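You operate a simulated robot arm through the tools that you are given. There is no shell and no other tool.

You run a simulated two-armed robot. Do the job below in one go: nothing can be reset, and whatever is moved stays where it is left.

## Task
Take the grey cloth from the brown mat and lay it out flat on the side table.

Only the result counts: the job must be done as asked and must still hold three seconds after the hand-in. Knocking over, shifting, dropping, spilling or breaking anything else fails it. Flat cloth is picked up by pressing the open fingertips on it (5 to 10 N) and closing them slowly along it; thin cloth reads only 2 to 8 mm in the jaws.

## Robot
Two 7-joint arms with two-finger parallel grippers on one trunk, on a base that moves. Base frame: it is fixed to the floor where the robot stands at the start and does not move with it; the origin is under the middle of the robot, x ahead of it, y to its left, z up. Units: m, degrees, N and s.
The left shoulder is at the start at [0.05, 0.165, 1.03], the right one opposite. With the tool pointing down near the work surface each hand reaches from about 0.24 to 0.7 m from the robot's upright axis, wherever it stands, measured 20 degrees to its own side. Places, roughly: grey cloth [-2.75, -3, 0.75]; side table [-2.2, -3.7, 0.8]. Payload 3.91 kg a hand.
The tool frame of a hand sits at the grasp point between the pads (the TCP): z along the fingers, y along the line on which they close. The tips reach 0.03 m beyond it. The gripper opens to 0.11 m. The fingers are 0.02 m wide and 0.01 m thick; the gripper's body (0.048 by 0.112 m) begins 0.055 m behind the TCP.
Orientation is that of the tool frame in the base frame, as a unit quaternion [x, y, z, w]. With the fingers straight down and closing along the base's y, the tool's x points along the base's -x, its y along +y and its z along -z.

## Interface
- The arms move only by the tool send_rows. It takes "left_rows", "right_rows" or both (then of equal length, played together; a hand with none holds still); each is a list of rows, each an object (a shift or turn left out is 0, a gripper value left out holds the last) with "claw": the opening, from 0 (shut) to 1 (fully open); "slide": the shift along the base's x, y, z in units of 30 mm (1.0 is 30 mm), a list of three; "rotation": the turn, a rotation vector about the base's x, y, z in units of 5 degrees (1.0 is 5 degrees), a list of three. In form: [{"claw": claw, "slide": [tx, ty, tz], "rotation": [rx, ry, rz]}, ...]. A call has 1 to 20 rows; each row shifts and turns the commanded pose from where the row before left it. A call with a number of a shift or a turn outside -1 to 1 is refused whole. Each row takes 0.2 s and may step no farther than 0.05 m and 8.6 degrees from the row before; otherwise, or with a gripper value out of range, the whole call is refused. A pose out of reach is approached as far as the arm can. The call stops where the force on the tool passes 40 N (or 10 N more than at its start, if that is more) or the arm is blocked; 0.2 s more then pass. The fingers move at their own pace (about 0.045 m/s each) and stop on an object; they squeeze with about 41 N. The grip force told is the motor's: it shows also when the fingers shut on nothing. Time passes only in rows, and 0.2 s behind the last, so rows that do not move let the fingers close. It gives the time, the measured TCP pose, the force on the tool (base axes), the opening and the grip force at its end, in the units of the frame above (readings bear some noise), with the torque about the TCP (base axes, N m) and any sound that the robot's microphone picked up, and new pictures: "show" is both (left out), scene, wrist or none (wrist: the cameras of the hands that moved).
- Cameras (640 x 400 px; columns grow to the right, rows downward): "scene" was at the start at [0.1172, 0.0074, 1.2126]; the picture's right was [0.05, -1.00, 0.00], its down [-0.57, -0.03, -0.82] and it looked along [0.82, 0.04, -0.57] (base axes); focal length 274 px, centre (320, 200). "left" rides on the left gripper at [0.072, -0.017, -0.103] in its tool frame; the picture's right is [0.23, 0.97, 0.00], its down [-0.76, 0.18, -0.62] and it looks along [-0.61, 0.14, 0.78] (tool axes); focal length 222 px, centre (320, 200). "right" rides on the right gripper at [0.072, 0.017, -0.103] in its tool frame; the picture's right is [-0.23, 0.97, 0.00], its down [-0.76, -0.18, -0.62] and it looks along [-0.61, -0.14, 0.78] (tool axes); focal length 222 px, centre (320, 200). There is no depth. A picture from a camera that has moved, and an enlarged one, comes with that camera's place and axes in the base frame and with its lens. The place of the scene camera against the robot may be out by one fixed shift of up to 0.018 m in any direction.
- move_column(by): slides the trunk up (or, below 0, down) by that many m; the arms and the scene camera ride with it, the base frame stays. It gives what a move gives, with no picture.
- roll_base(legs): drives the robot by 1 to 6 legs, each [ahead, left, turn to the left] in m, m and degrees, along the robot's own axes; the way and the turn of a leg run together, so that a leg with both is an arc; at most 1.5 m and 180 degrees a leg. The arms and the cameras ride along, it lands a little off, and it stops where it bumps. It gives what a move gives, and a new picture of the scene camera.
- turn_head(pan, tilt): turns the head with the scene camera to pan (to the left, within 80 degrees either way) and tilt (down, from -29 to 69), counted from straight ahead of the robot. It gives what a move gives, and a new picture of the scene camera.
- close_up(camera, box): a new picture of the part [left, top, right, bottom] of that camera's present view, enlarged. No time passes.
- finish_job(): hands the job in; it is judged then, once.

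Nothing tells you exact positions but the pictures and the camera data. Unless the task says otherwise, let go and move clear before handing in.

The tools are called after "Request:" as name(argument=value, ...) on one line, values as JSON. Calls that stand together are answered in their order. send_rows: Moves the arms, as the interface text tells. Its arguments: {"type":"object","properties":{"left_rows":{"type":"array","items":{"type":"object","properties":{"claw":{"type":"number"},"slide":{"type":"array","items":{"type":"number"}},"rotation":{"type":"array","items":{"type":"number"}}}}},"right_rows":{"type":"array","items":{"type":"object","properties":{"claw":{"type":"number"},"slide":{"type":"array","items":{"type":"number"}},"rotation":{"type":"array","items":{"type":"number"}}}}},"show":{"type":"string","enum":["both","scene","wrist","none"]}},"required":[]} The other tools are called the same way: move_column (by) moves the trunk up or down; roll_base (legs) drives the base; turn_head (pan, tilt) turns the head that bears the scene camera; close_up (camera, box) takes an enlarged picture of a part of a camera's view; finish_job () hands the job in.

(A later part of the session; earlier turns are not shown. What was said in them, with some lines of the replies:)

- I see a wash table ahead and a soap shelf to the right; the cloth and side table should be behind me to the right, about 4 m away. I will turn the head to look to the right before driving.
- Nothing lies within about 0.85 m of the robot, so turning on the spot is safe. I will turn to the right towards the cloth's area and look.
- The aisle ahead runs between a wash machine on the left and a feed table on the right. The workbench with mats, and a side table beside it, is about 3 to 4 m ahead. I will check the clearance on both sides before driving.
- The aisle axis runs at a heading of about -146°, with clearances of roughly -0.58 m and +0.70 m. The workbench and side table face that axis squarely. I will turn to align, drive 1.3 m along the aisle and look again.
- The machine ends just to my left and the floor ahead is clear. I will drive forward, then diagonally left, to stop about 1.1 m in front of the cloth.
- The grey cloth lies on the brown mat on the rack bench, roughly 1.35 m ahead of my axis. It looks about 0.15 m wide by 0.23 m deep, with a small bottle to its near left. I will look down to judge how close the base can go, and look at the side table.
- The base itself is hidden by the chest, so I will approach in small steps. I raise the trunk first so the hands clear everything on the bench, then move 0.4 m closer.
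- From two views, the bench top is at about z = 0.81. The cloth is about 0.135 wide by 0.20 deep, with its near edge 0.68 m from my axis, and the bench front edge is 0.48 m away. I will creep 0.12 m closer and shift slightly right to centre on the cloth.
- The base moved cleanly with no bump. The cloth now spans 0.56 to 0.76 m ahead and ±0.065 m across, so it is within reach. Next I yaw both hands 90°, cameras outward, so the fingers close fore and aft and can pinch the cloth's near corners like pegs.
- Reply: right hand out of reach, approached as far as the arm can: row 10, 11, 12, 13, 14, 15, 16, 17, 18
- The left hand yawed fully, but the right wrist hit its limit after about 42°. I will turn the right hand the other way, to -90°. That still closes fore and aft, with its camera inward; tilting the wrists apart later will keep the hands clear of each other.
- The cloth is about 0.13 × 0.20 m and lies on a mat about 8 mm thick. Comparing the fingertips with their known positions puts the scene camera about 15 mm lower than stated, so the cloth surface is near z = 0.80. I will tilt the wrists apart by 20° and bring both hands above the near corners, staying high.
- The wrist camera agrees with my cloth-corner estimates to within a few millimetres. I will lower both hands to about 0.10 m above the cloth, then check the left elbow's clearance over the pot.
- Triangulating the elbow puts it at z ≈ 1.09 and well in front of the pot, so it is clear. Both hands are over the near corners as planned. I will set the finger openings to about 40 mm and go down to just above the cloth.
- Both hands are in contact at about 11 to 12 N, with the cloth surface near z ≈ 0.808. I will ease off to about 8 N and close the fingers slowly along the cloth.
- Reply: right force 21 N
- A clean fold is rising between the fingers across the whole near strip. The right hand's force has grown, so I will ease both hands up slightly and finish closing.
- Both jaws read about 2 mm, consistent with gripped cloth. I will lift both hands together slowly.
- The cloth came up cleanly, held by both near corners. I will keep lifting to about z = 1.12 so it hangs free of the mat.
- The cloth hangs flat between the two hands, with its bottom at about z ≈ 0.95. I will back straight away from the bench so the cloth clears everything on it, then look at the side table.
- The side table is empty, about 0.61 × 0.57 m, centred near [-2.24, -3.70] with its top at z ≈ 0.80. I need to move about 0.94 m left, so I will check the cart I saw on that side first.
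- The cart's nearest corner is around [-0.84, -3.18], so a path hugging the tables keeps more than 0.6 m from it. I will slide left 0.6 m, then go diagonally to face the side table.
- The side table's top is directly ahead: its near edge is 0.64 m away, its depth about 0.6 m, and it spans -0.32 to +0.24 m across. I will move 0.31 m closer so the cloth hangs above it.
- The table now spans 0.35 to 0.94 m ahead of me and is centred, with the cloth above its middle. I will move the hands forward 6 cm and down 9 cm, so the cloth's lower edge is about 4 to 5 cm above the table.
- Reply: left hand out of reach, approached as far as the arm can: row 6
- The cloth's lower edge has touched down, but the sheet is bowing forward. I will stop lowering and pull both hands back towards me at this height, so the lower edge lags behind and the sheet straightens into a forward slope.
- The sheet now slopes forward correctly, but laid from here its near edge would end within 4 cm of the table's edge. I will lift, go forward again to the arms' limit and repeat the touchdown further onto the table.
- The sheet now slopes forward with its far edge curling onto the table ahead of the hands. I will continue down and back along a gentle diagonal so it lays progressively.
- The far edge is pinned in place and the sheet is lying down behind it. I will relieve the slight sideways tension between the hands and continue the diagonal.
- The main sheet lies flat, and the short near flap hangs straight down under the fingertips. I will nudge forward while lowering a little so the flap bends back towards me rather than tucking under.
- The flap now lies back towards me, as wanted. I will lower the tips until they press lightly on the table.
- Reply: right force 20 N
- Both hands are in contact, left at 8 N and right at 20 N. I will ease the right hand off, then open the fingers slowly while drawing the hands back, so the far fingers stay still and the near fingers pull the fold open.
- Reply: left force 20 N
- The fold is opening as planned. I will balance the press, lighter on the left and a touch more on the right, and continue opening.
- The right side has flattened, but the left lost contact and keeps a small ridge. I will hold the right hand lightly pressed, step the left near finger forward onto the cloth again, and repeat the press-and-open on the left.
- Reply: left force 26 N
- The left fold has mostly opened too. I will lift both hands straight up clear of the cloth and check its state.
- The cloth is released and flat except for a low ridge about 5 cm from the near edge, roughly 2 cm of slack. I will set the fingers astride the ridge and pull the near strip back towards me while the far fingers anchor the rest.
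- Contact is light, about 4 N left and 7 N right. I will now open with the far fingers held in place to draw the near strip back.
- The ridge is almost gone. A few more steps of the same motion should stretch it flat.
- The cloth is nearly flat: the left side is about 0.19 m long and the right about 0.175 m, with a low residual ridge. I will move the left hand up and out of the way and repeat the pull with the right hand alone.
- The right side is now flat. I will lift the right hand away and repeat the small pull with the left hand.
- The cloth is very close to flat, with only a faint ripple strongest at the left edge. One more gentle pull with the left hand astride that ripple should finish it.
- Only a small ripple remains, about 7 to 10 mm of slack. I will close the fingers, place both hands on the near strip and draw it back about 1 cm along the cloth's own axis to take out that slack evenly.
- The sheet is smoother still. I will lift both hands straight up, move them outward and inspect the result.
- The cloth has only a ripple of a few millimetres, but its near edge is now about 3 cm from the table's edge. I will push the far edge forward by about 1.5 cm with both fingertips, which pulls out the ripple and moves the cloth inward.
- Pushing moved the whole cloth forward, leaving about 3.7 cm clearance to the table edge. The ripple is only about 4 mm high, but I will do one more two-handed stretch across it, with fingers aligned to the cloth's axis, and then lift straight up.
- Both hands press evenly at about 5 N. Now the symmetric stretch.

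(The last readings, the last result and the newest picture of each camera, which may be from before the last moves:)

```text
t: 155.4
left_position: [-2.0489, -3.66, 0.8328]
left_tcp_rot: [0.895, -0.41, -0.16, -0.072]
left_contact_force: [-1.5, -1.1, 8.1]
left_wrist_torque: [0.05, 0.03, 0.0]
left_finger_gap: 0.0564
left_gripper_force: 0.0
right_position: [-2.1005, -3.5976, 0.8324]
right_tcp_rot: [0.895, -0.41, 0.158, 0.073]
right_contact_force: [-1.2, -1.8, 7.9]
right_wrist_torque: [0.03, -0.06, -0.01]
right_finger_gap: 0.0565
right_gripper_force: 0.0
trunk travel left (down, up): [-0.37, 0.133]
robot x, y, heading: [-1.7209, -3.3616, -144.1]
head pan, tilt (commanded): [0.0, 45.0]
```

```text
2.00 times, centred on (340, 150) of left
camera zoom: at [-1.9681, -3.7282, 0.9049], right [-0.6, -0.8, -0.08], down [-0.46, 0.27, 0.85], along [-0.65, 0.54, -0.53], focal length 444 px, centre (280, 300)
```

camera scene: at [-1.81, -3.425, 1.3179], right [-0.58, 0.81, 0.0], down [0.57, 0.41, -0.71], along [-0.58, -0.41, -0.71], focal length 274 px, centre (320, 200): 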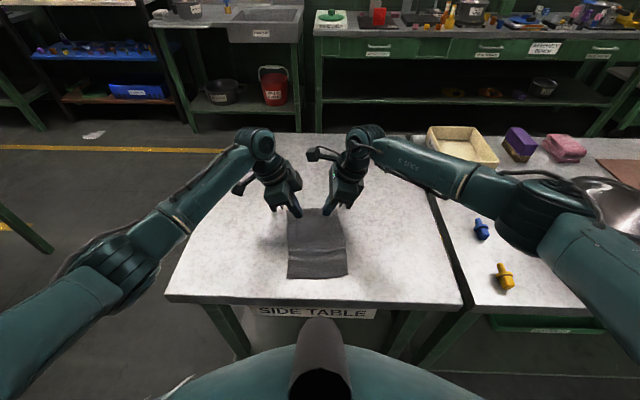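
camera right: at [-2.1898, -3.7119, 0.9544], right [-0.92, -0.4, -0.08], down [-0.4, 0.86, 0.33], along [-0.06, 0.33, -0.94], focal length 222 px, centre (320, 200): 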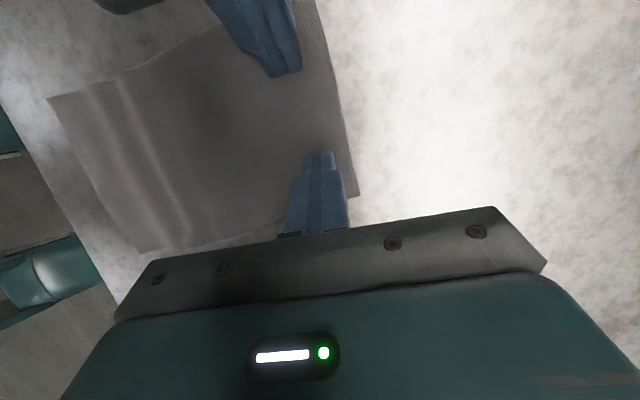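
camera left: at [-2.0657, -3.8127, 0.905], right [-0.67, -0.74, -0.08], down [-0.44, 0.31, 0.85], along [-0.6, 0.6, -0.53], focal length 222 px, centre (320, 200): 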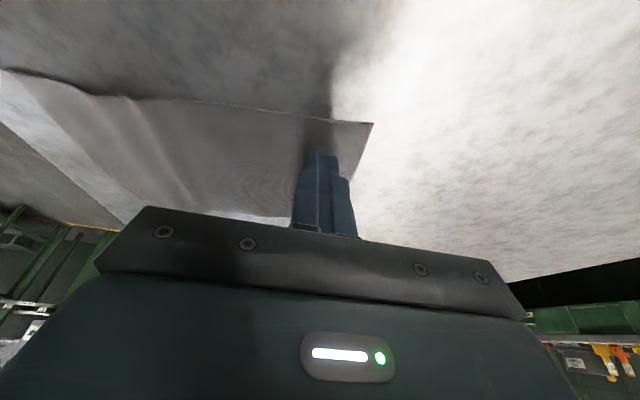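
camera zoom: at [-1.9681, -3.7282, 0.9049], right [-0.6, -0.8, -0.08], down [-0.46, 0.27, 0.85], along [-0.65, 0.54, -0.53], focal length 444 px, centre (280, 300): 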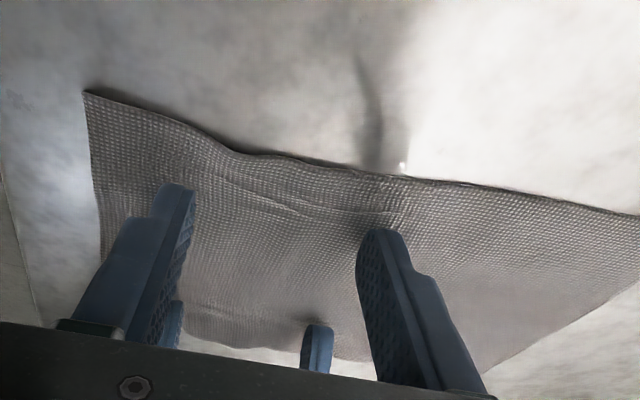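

The cloth is now stretched flat right across. I will lift both hands straight up, without any sideways motion until well clear.

Request:
send_rows(left_rows=[{"slide": [0, 0, 0.05]}, {"slide": [0, 0, 0.1]}, {"slide": [0, 0, 0.2]}, {"slide": [0, 0, 0.4]}, {"slide": [0, 0, 0.8]}, {"slide": [0, 0, 0.9]}, {"slide": [0.39, -0.54, 0.9]}, {"slide": [0.39, -0.54, 0.9]}, {"slide": [0.39, -0.54, 0.9]}, {"slide": [0.39, -0.54, 0]}], right_rows=[{"slide": [0, 0, 0.05]}, {"slide": [0, 0, 0.1]}, {"slide": [0, 0, 0.2]}, {"slide": [0, 0, 0.4]}, {"slide": [0, 0, 0.8]}, {"slide": [0, 0, 0.9]}, {"slide": [-0.39, 0.54, 0.9]}, {"slide": [-0.39, 0.54, 0.9]}, {"slide": [-0.39, 0.54, 0.9]}, {"slide": [-0.39, 0.54, 0]}], show="both")

Request:
close_up(camera="scene", box=[240, 190, 400, 310])

Request:
close_up(camera="left", box=[200, 0, 480, 180])

Request:
close_up(camera="right", box=[180, 0, 500, 180])

```text
t: 157.6
left_position: [-2.0012, -3.7265, 0.9868]
left_tcp_rot: [0.895, -0.411, -0.158, -0.072]
left_contact_force: [0.2, 0.7, 0.0]
left_wrist_torque: [0.01, 0.0, 0.02]
left_finger_gap: 0.0584
left_gripper_force: 0.0
right_position: [-2.1481, -3.5314, 0.9867]
right_tcp_rot: [0.896, -0.409, 0.158, 0.074]
right_contact_force: [0.0, -0.1, -0.8]
right_wrist_torque: [0.01, -0.03, 0.03]
right_finger_gap: 0.0583
right_gripper_force: 0.1
trunk travel left (down, up): [-0.37, 0.133]
robot x, y, heading: [-1.7245, -3.3669, -144.3]
head pan, tilt (commanded): [0.0, 45.0]
camera scene: at [-1.8115, -3.426, 1.3176], right [-0.58, 0.81, 0.0], down [0.57, 0.41, -0.71], along [-0.57, -0.41, -0.71], focal length 274 px, centre (320, 200)
camera right: at [-2.1406, -3.5662, 1.1081], right [-0.88, -0.47, -0.08], down [-0.47, 0.82, 0.33], along [-0.09, 0.32, -0.94], focal length 222 px, centre (320, 200)
camera left: at [-1.9212, -3.7935, 1.0587], right [-0.6, -0.8, -0.08], down [-0.46, 0.27, 0.85], along [-0.65, 0.54, -0.53], focal length 222 px, centre (320, 200)
```

scene: 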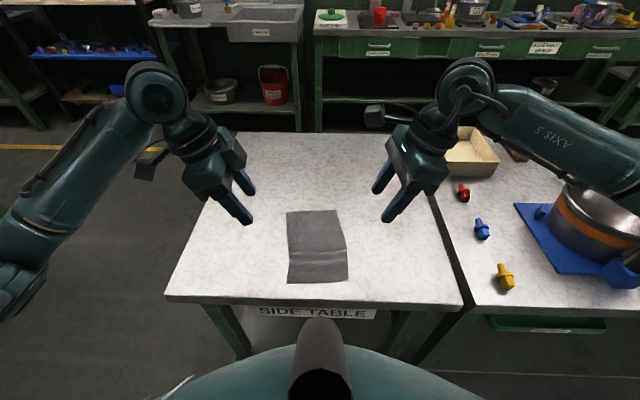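
right: 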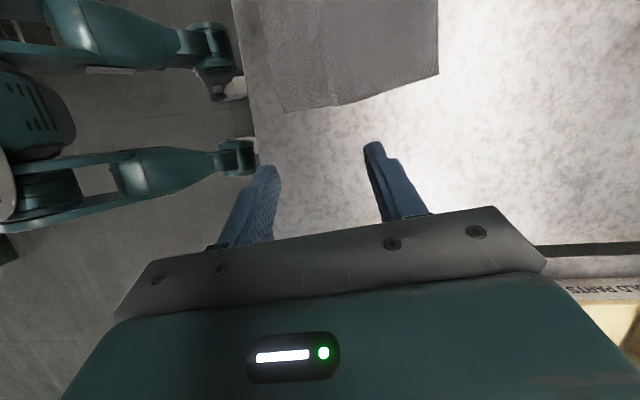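
left: 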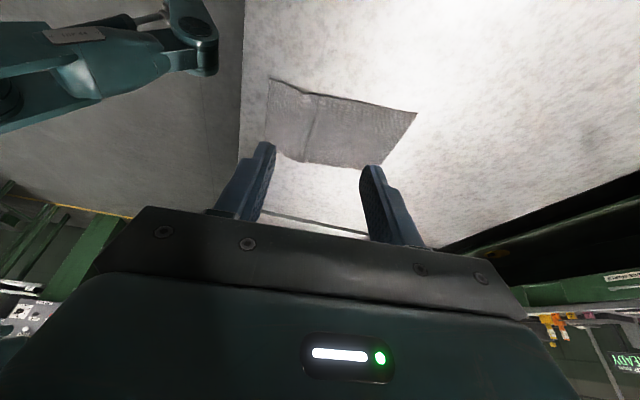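

```text
3.33 times, centred on (320, 250) of scene
camera zoom: at [-1.8115, -3.426, 1.3176], right [-0.58, 0.81, 0.0], down [0.57, 0.41, -0.71], along [-0.57, -0.41, -0.71], focal length 913 px, centre (320, 33)
```

zoom: 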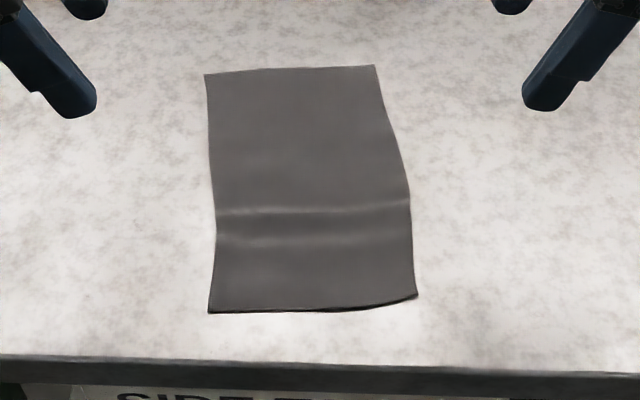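

```text
2.22 times, centred on (340, 90) of left
camera zoom: at [-1.9212, -3.7935, 1.0587], right [-0.6, -0.8, -0.08], down [-0.46, 0.27, 0.85], along [-0.65, 0.54, -0.53], focal length 494 px, centre (276, 444)
```

zoom: 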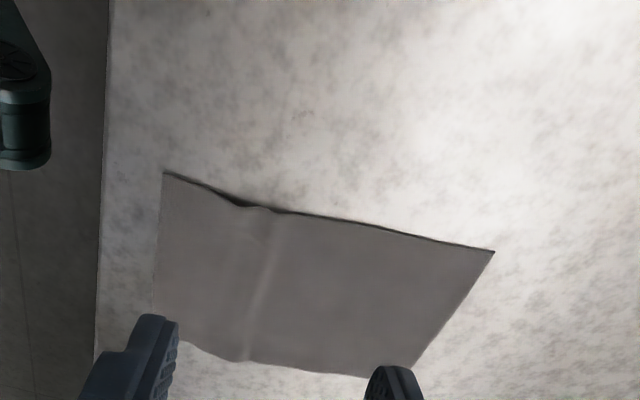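

```text
2.00 times, centred on (340, 90) of right
camera zoom: at [-2.1406, -3.5662, 1.1081], right [-0.88, -0.47, -0.08], down [-0.47, 0.82, 0.33], along [-0.09, 0.32, -0.94], focal length 444 px, centre (280, 420)
```

zoom: 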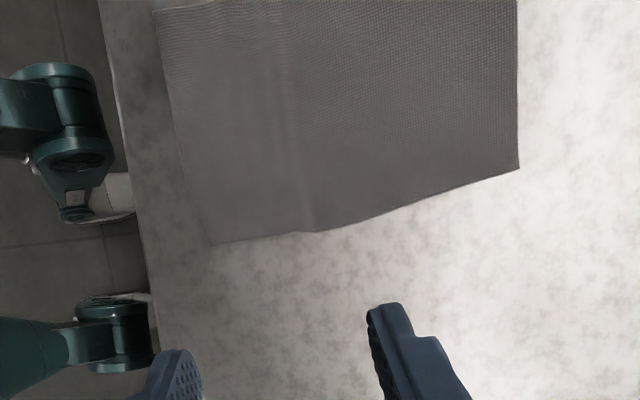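

After release, the cloth lies flat on the side table, fully inside its edges. Triangulating the residual ripple puts it at only 1 to 3 mm, with corner-to-corner lengths of about 0.19 × 0.126 m. I will raise both hands well clear and take a final look.

Request:
send_rows(left_rows=[{"slide": [0, 0, 0.9]}, {"slide": [0, 0, 0.9]}, {"slide": [0, 0, 0.9]}, {"slide": [0, 0, 0.9]}, {}, {}, {}], right_rows=[{"slide": [0, 0, 0.9]}, {"slide": [0, 0, 0.9]}, {"slide": [0, 0, 0.9]}, {"slide": [0, 0, 0.9]}, {}, {}, {}], show="both")

Request:
close_up(camera="scene", box=[150, 120, 480, 320])

Request:
turn_head(pan=-30, tilt=40)

```text
t: 159.2
left_position: [-2.002, -3.727, 1.0945]
left_tcp_rot: [0.895, -0.411, -0.158, -0.073]
left_contact_force: [-0.4, 0.5, 0.3]
left_wrist_torque: [-0.01, -0.01, -0.04]
left_finger_gap: 0.058
left_gripper_force: 0.0
right_position: [-2.1486, -3.5328, 1.0945]
right_tcp_rot: [0.895, -0.41, 0.158, 0.072]
right_contact_force: [-0.1, 0.2, 0.1]
right_wrist_torque: [0.01, -0.02, 0.01]
right_finger_gap: 0.0582
right_gripper_force: 0.1
trunk travel left (down, up): [-0.37, 0.133]
robot x, y, heading: [-1.7197, -3.3618, -144.5]
head pan, tilt (commanded): [0.0, 45.0]
camera scene: at [-1.8116, -3.4261, 1.3176], right [-0.58, 0.81, 0.0], down [0.57, 0.41, -0.71], along [-0.57, -0.41, -0.71], focal length 274 px, centre (320, 200)
camera right: at [-2.1409, -3.5685, 1.2163], right [-0.88, -0.47, -0.08], down [-0.47, 0.82, 0.33], along [-0.09, 0.32, -0.94], focal length 222 px, centre (320, 200)
camera left: at [-1.9208, -3.7939, 1.1675], right [-0.6, -0.8, -0.08], down [-0.46, 0.27, 0.85], along [-0.65, 0.54, -0.53], focal length 222 px, centre (320, 200)
```

scene: 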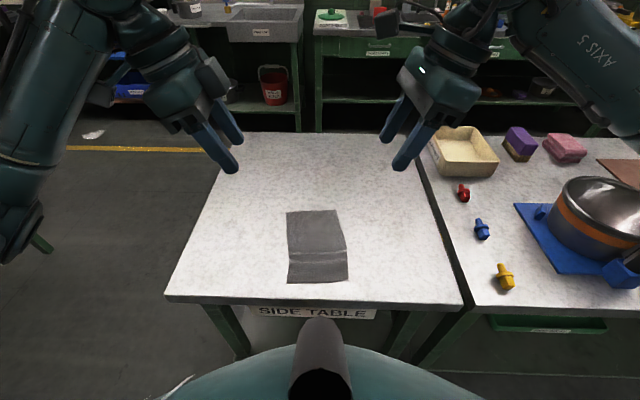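
right: 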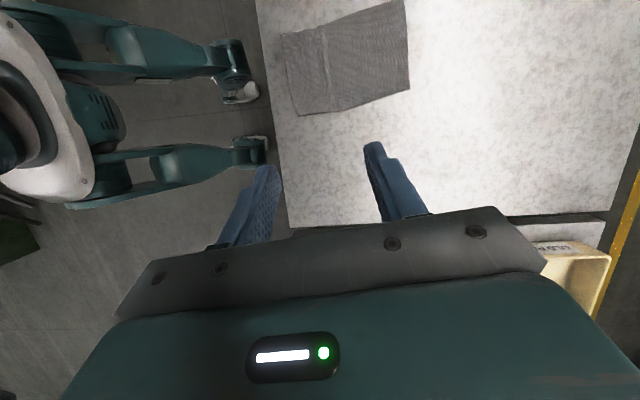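
left: 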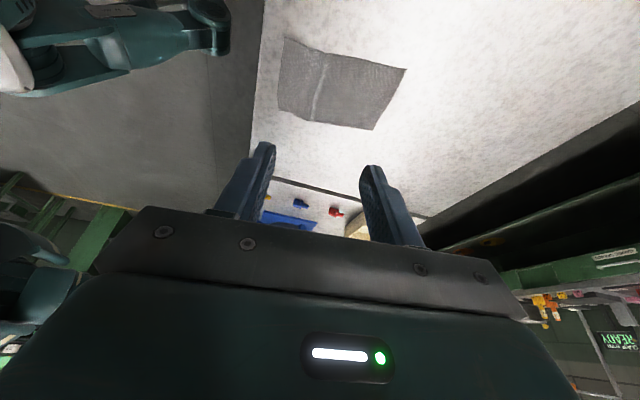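

```text
1.94 times, centred on (315, 220) of scene
camera zoom: at [-1.8116, -3.4261, 1.3176], right [-0.58, 0.81, 0.0], down [0.57, 0.41, -0.71], along [-0.57, -0.41, -0.71], focal length 531 px, centre (330, 161)
```

zoom: 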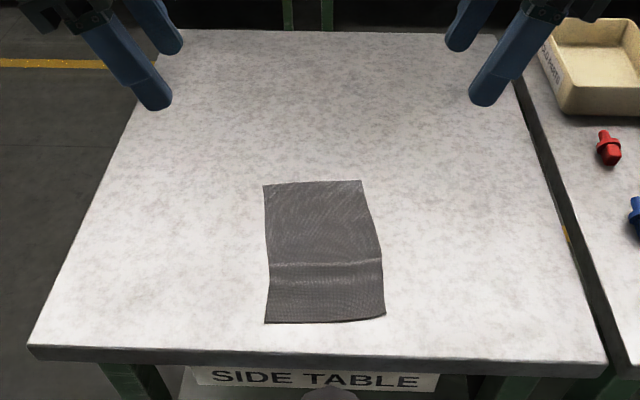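

```text
t: 160.2
left_position: [-2.0008, -3.7263, 1.0949]
left_tcp_rot: [0.895, -0.411, -0.157, -0.073]
left_contact_force: [0.4, -0.1, -0.1]
left_wrist_torque: [0.0, -0.02, -0.01]
left_finger_gap: 0.0582
left_gripper_force: 0.0
right_position: [-2.1478, -3.5326, 1.0948]
right_tcp_rot: [0.895, -0.411, 0.158, 0.073]
right_contact_force: [0.5, 0.1, 0.4]
right_wrist_torque: [0.01, 0.0, -0.02]
right_finger_gap: 0.0582
right_gripper_force: 0.1
trunk travel left (down, up): [-0.37, 0.133]
robot x, y, heading: [-1.7239, -3.3622, -144.3]
head pan, tilt (commanded): [-30.0, 40.0]
camera scene: at [-1.8301, -3.3872, 1.3249], right [-0.1, 0.99, 0.0], down [0.64, 0.06, -0.77], along [-0.76, -0.08, -0.64], focal length 274 px, centre (320, 200)
```

scene: 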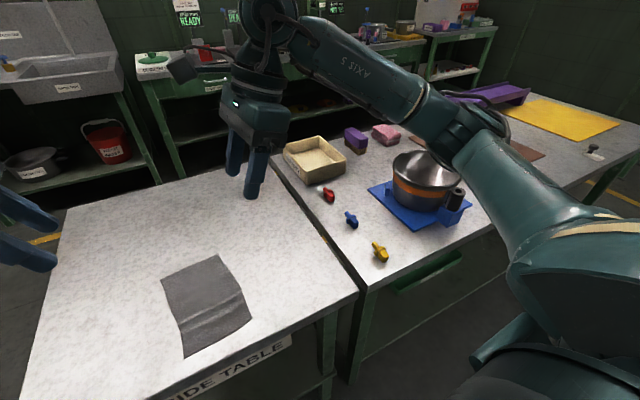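

The grey cloth lies flat on the side table with all four corners inside its edges. Both hands are open and well clear, and I see nothing else in view disturbed. I am handing the job in.

Request:
finish_job()

```text
The job is handed in.
```

The grey cloth is off the brown mat and lying flat on the side table, and I handed the job in. I haven't seen the result of the judging.

- **Placement:** all four corners are on the table. The nearest edge of the cloth is about 3 cm from the table's front edge.
- **Flatness:** a faint ripple a few millimetres high runs across the cloth near its front edge. Several smoothing passes reduced it but did not remove it. The cloth measures about 0.19 × 0.125 m as laid, against roughly 0.20 × 0.13 m on the mat.
- **Surroundings:** nothing bumped during the drive or the lift, and everything I could see in the last pictures was where it started. Both hands are open and raised clear of the table.
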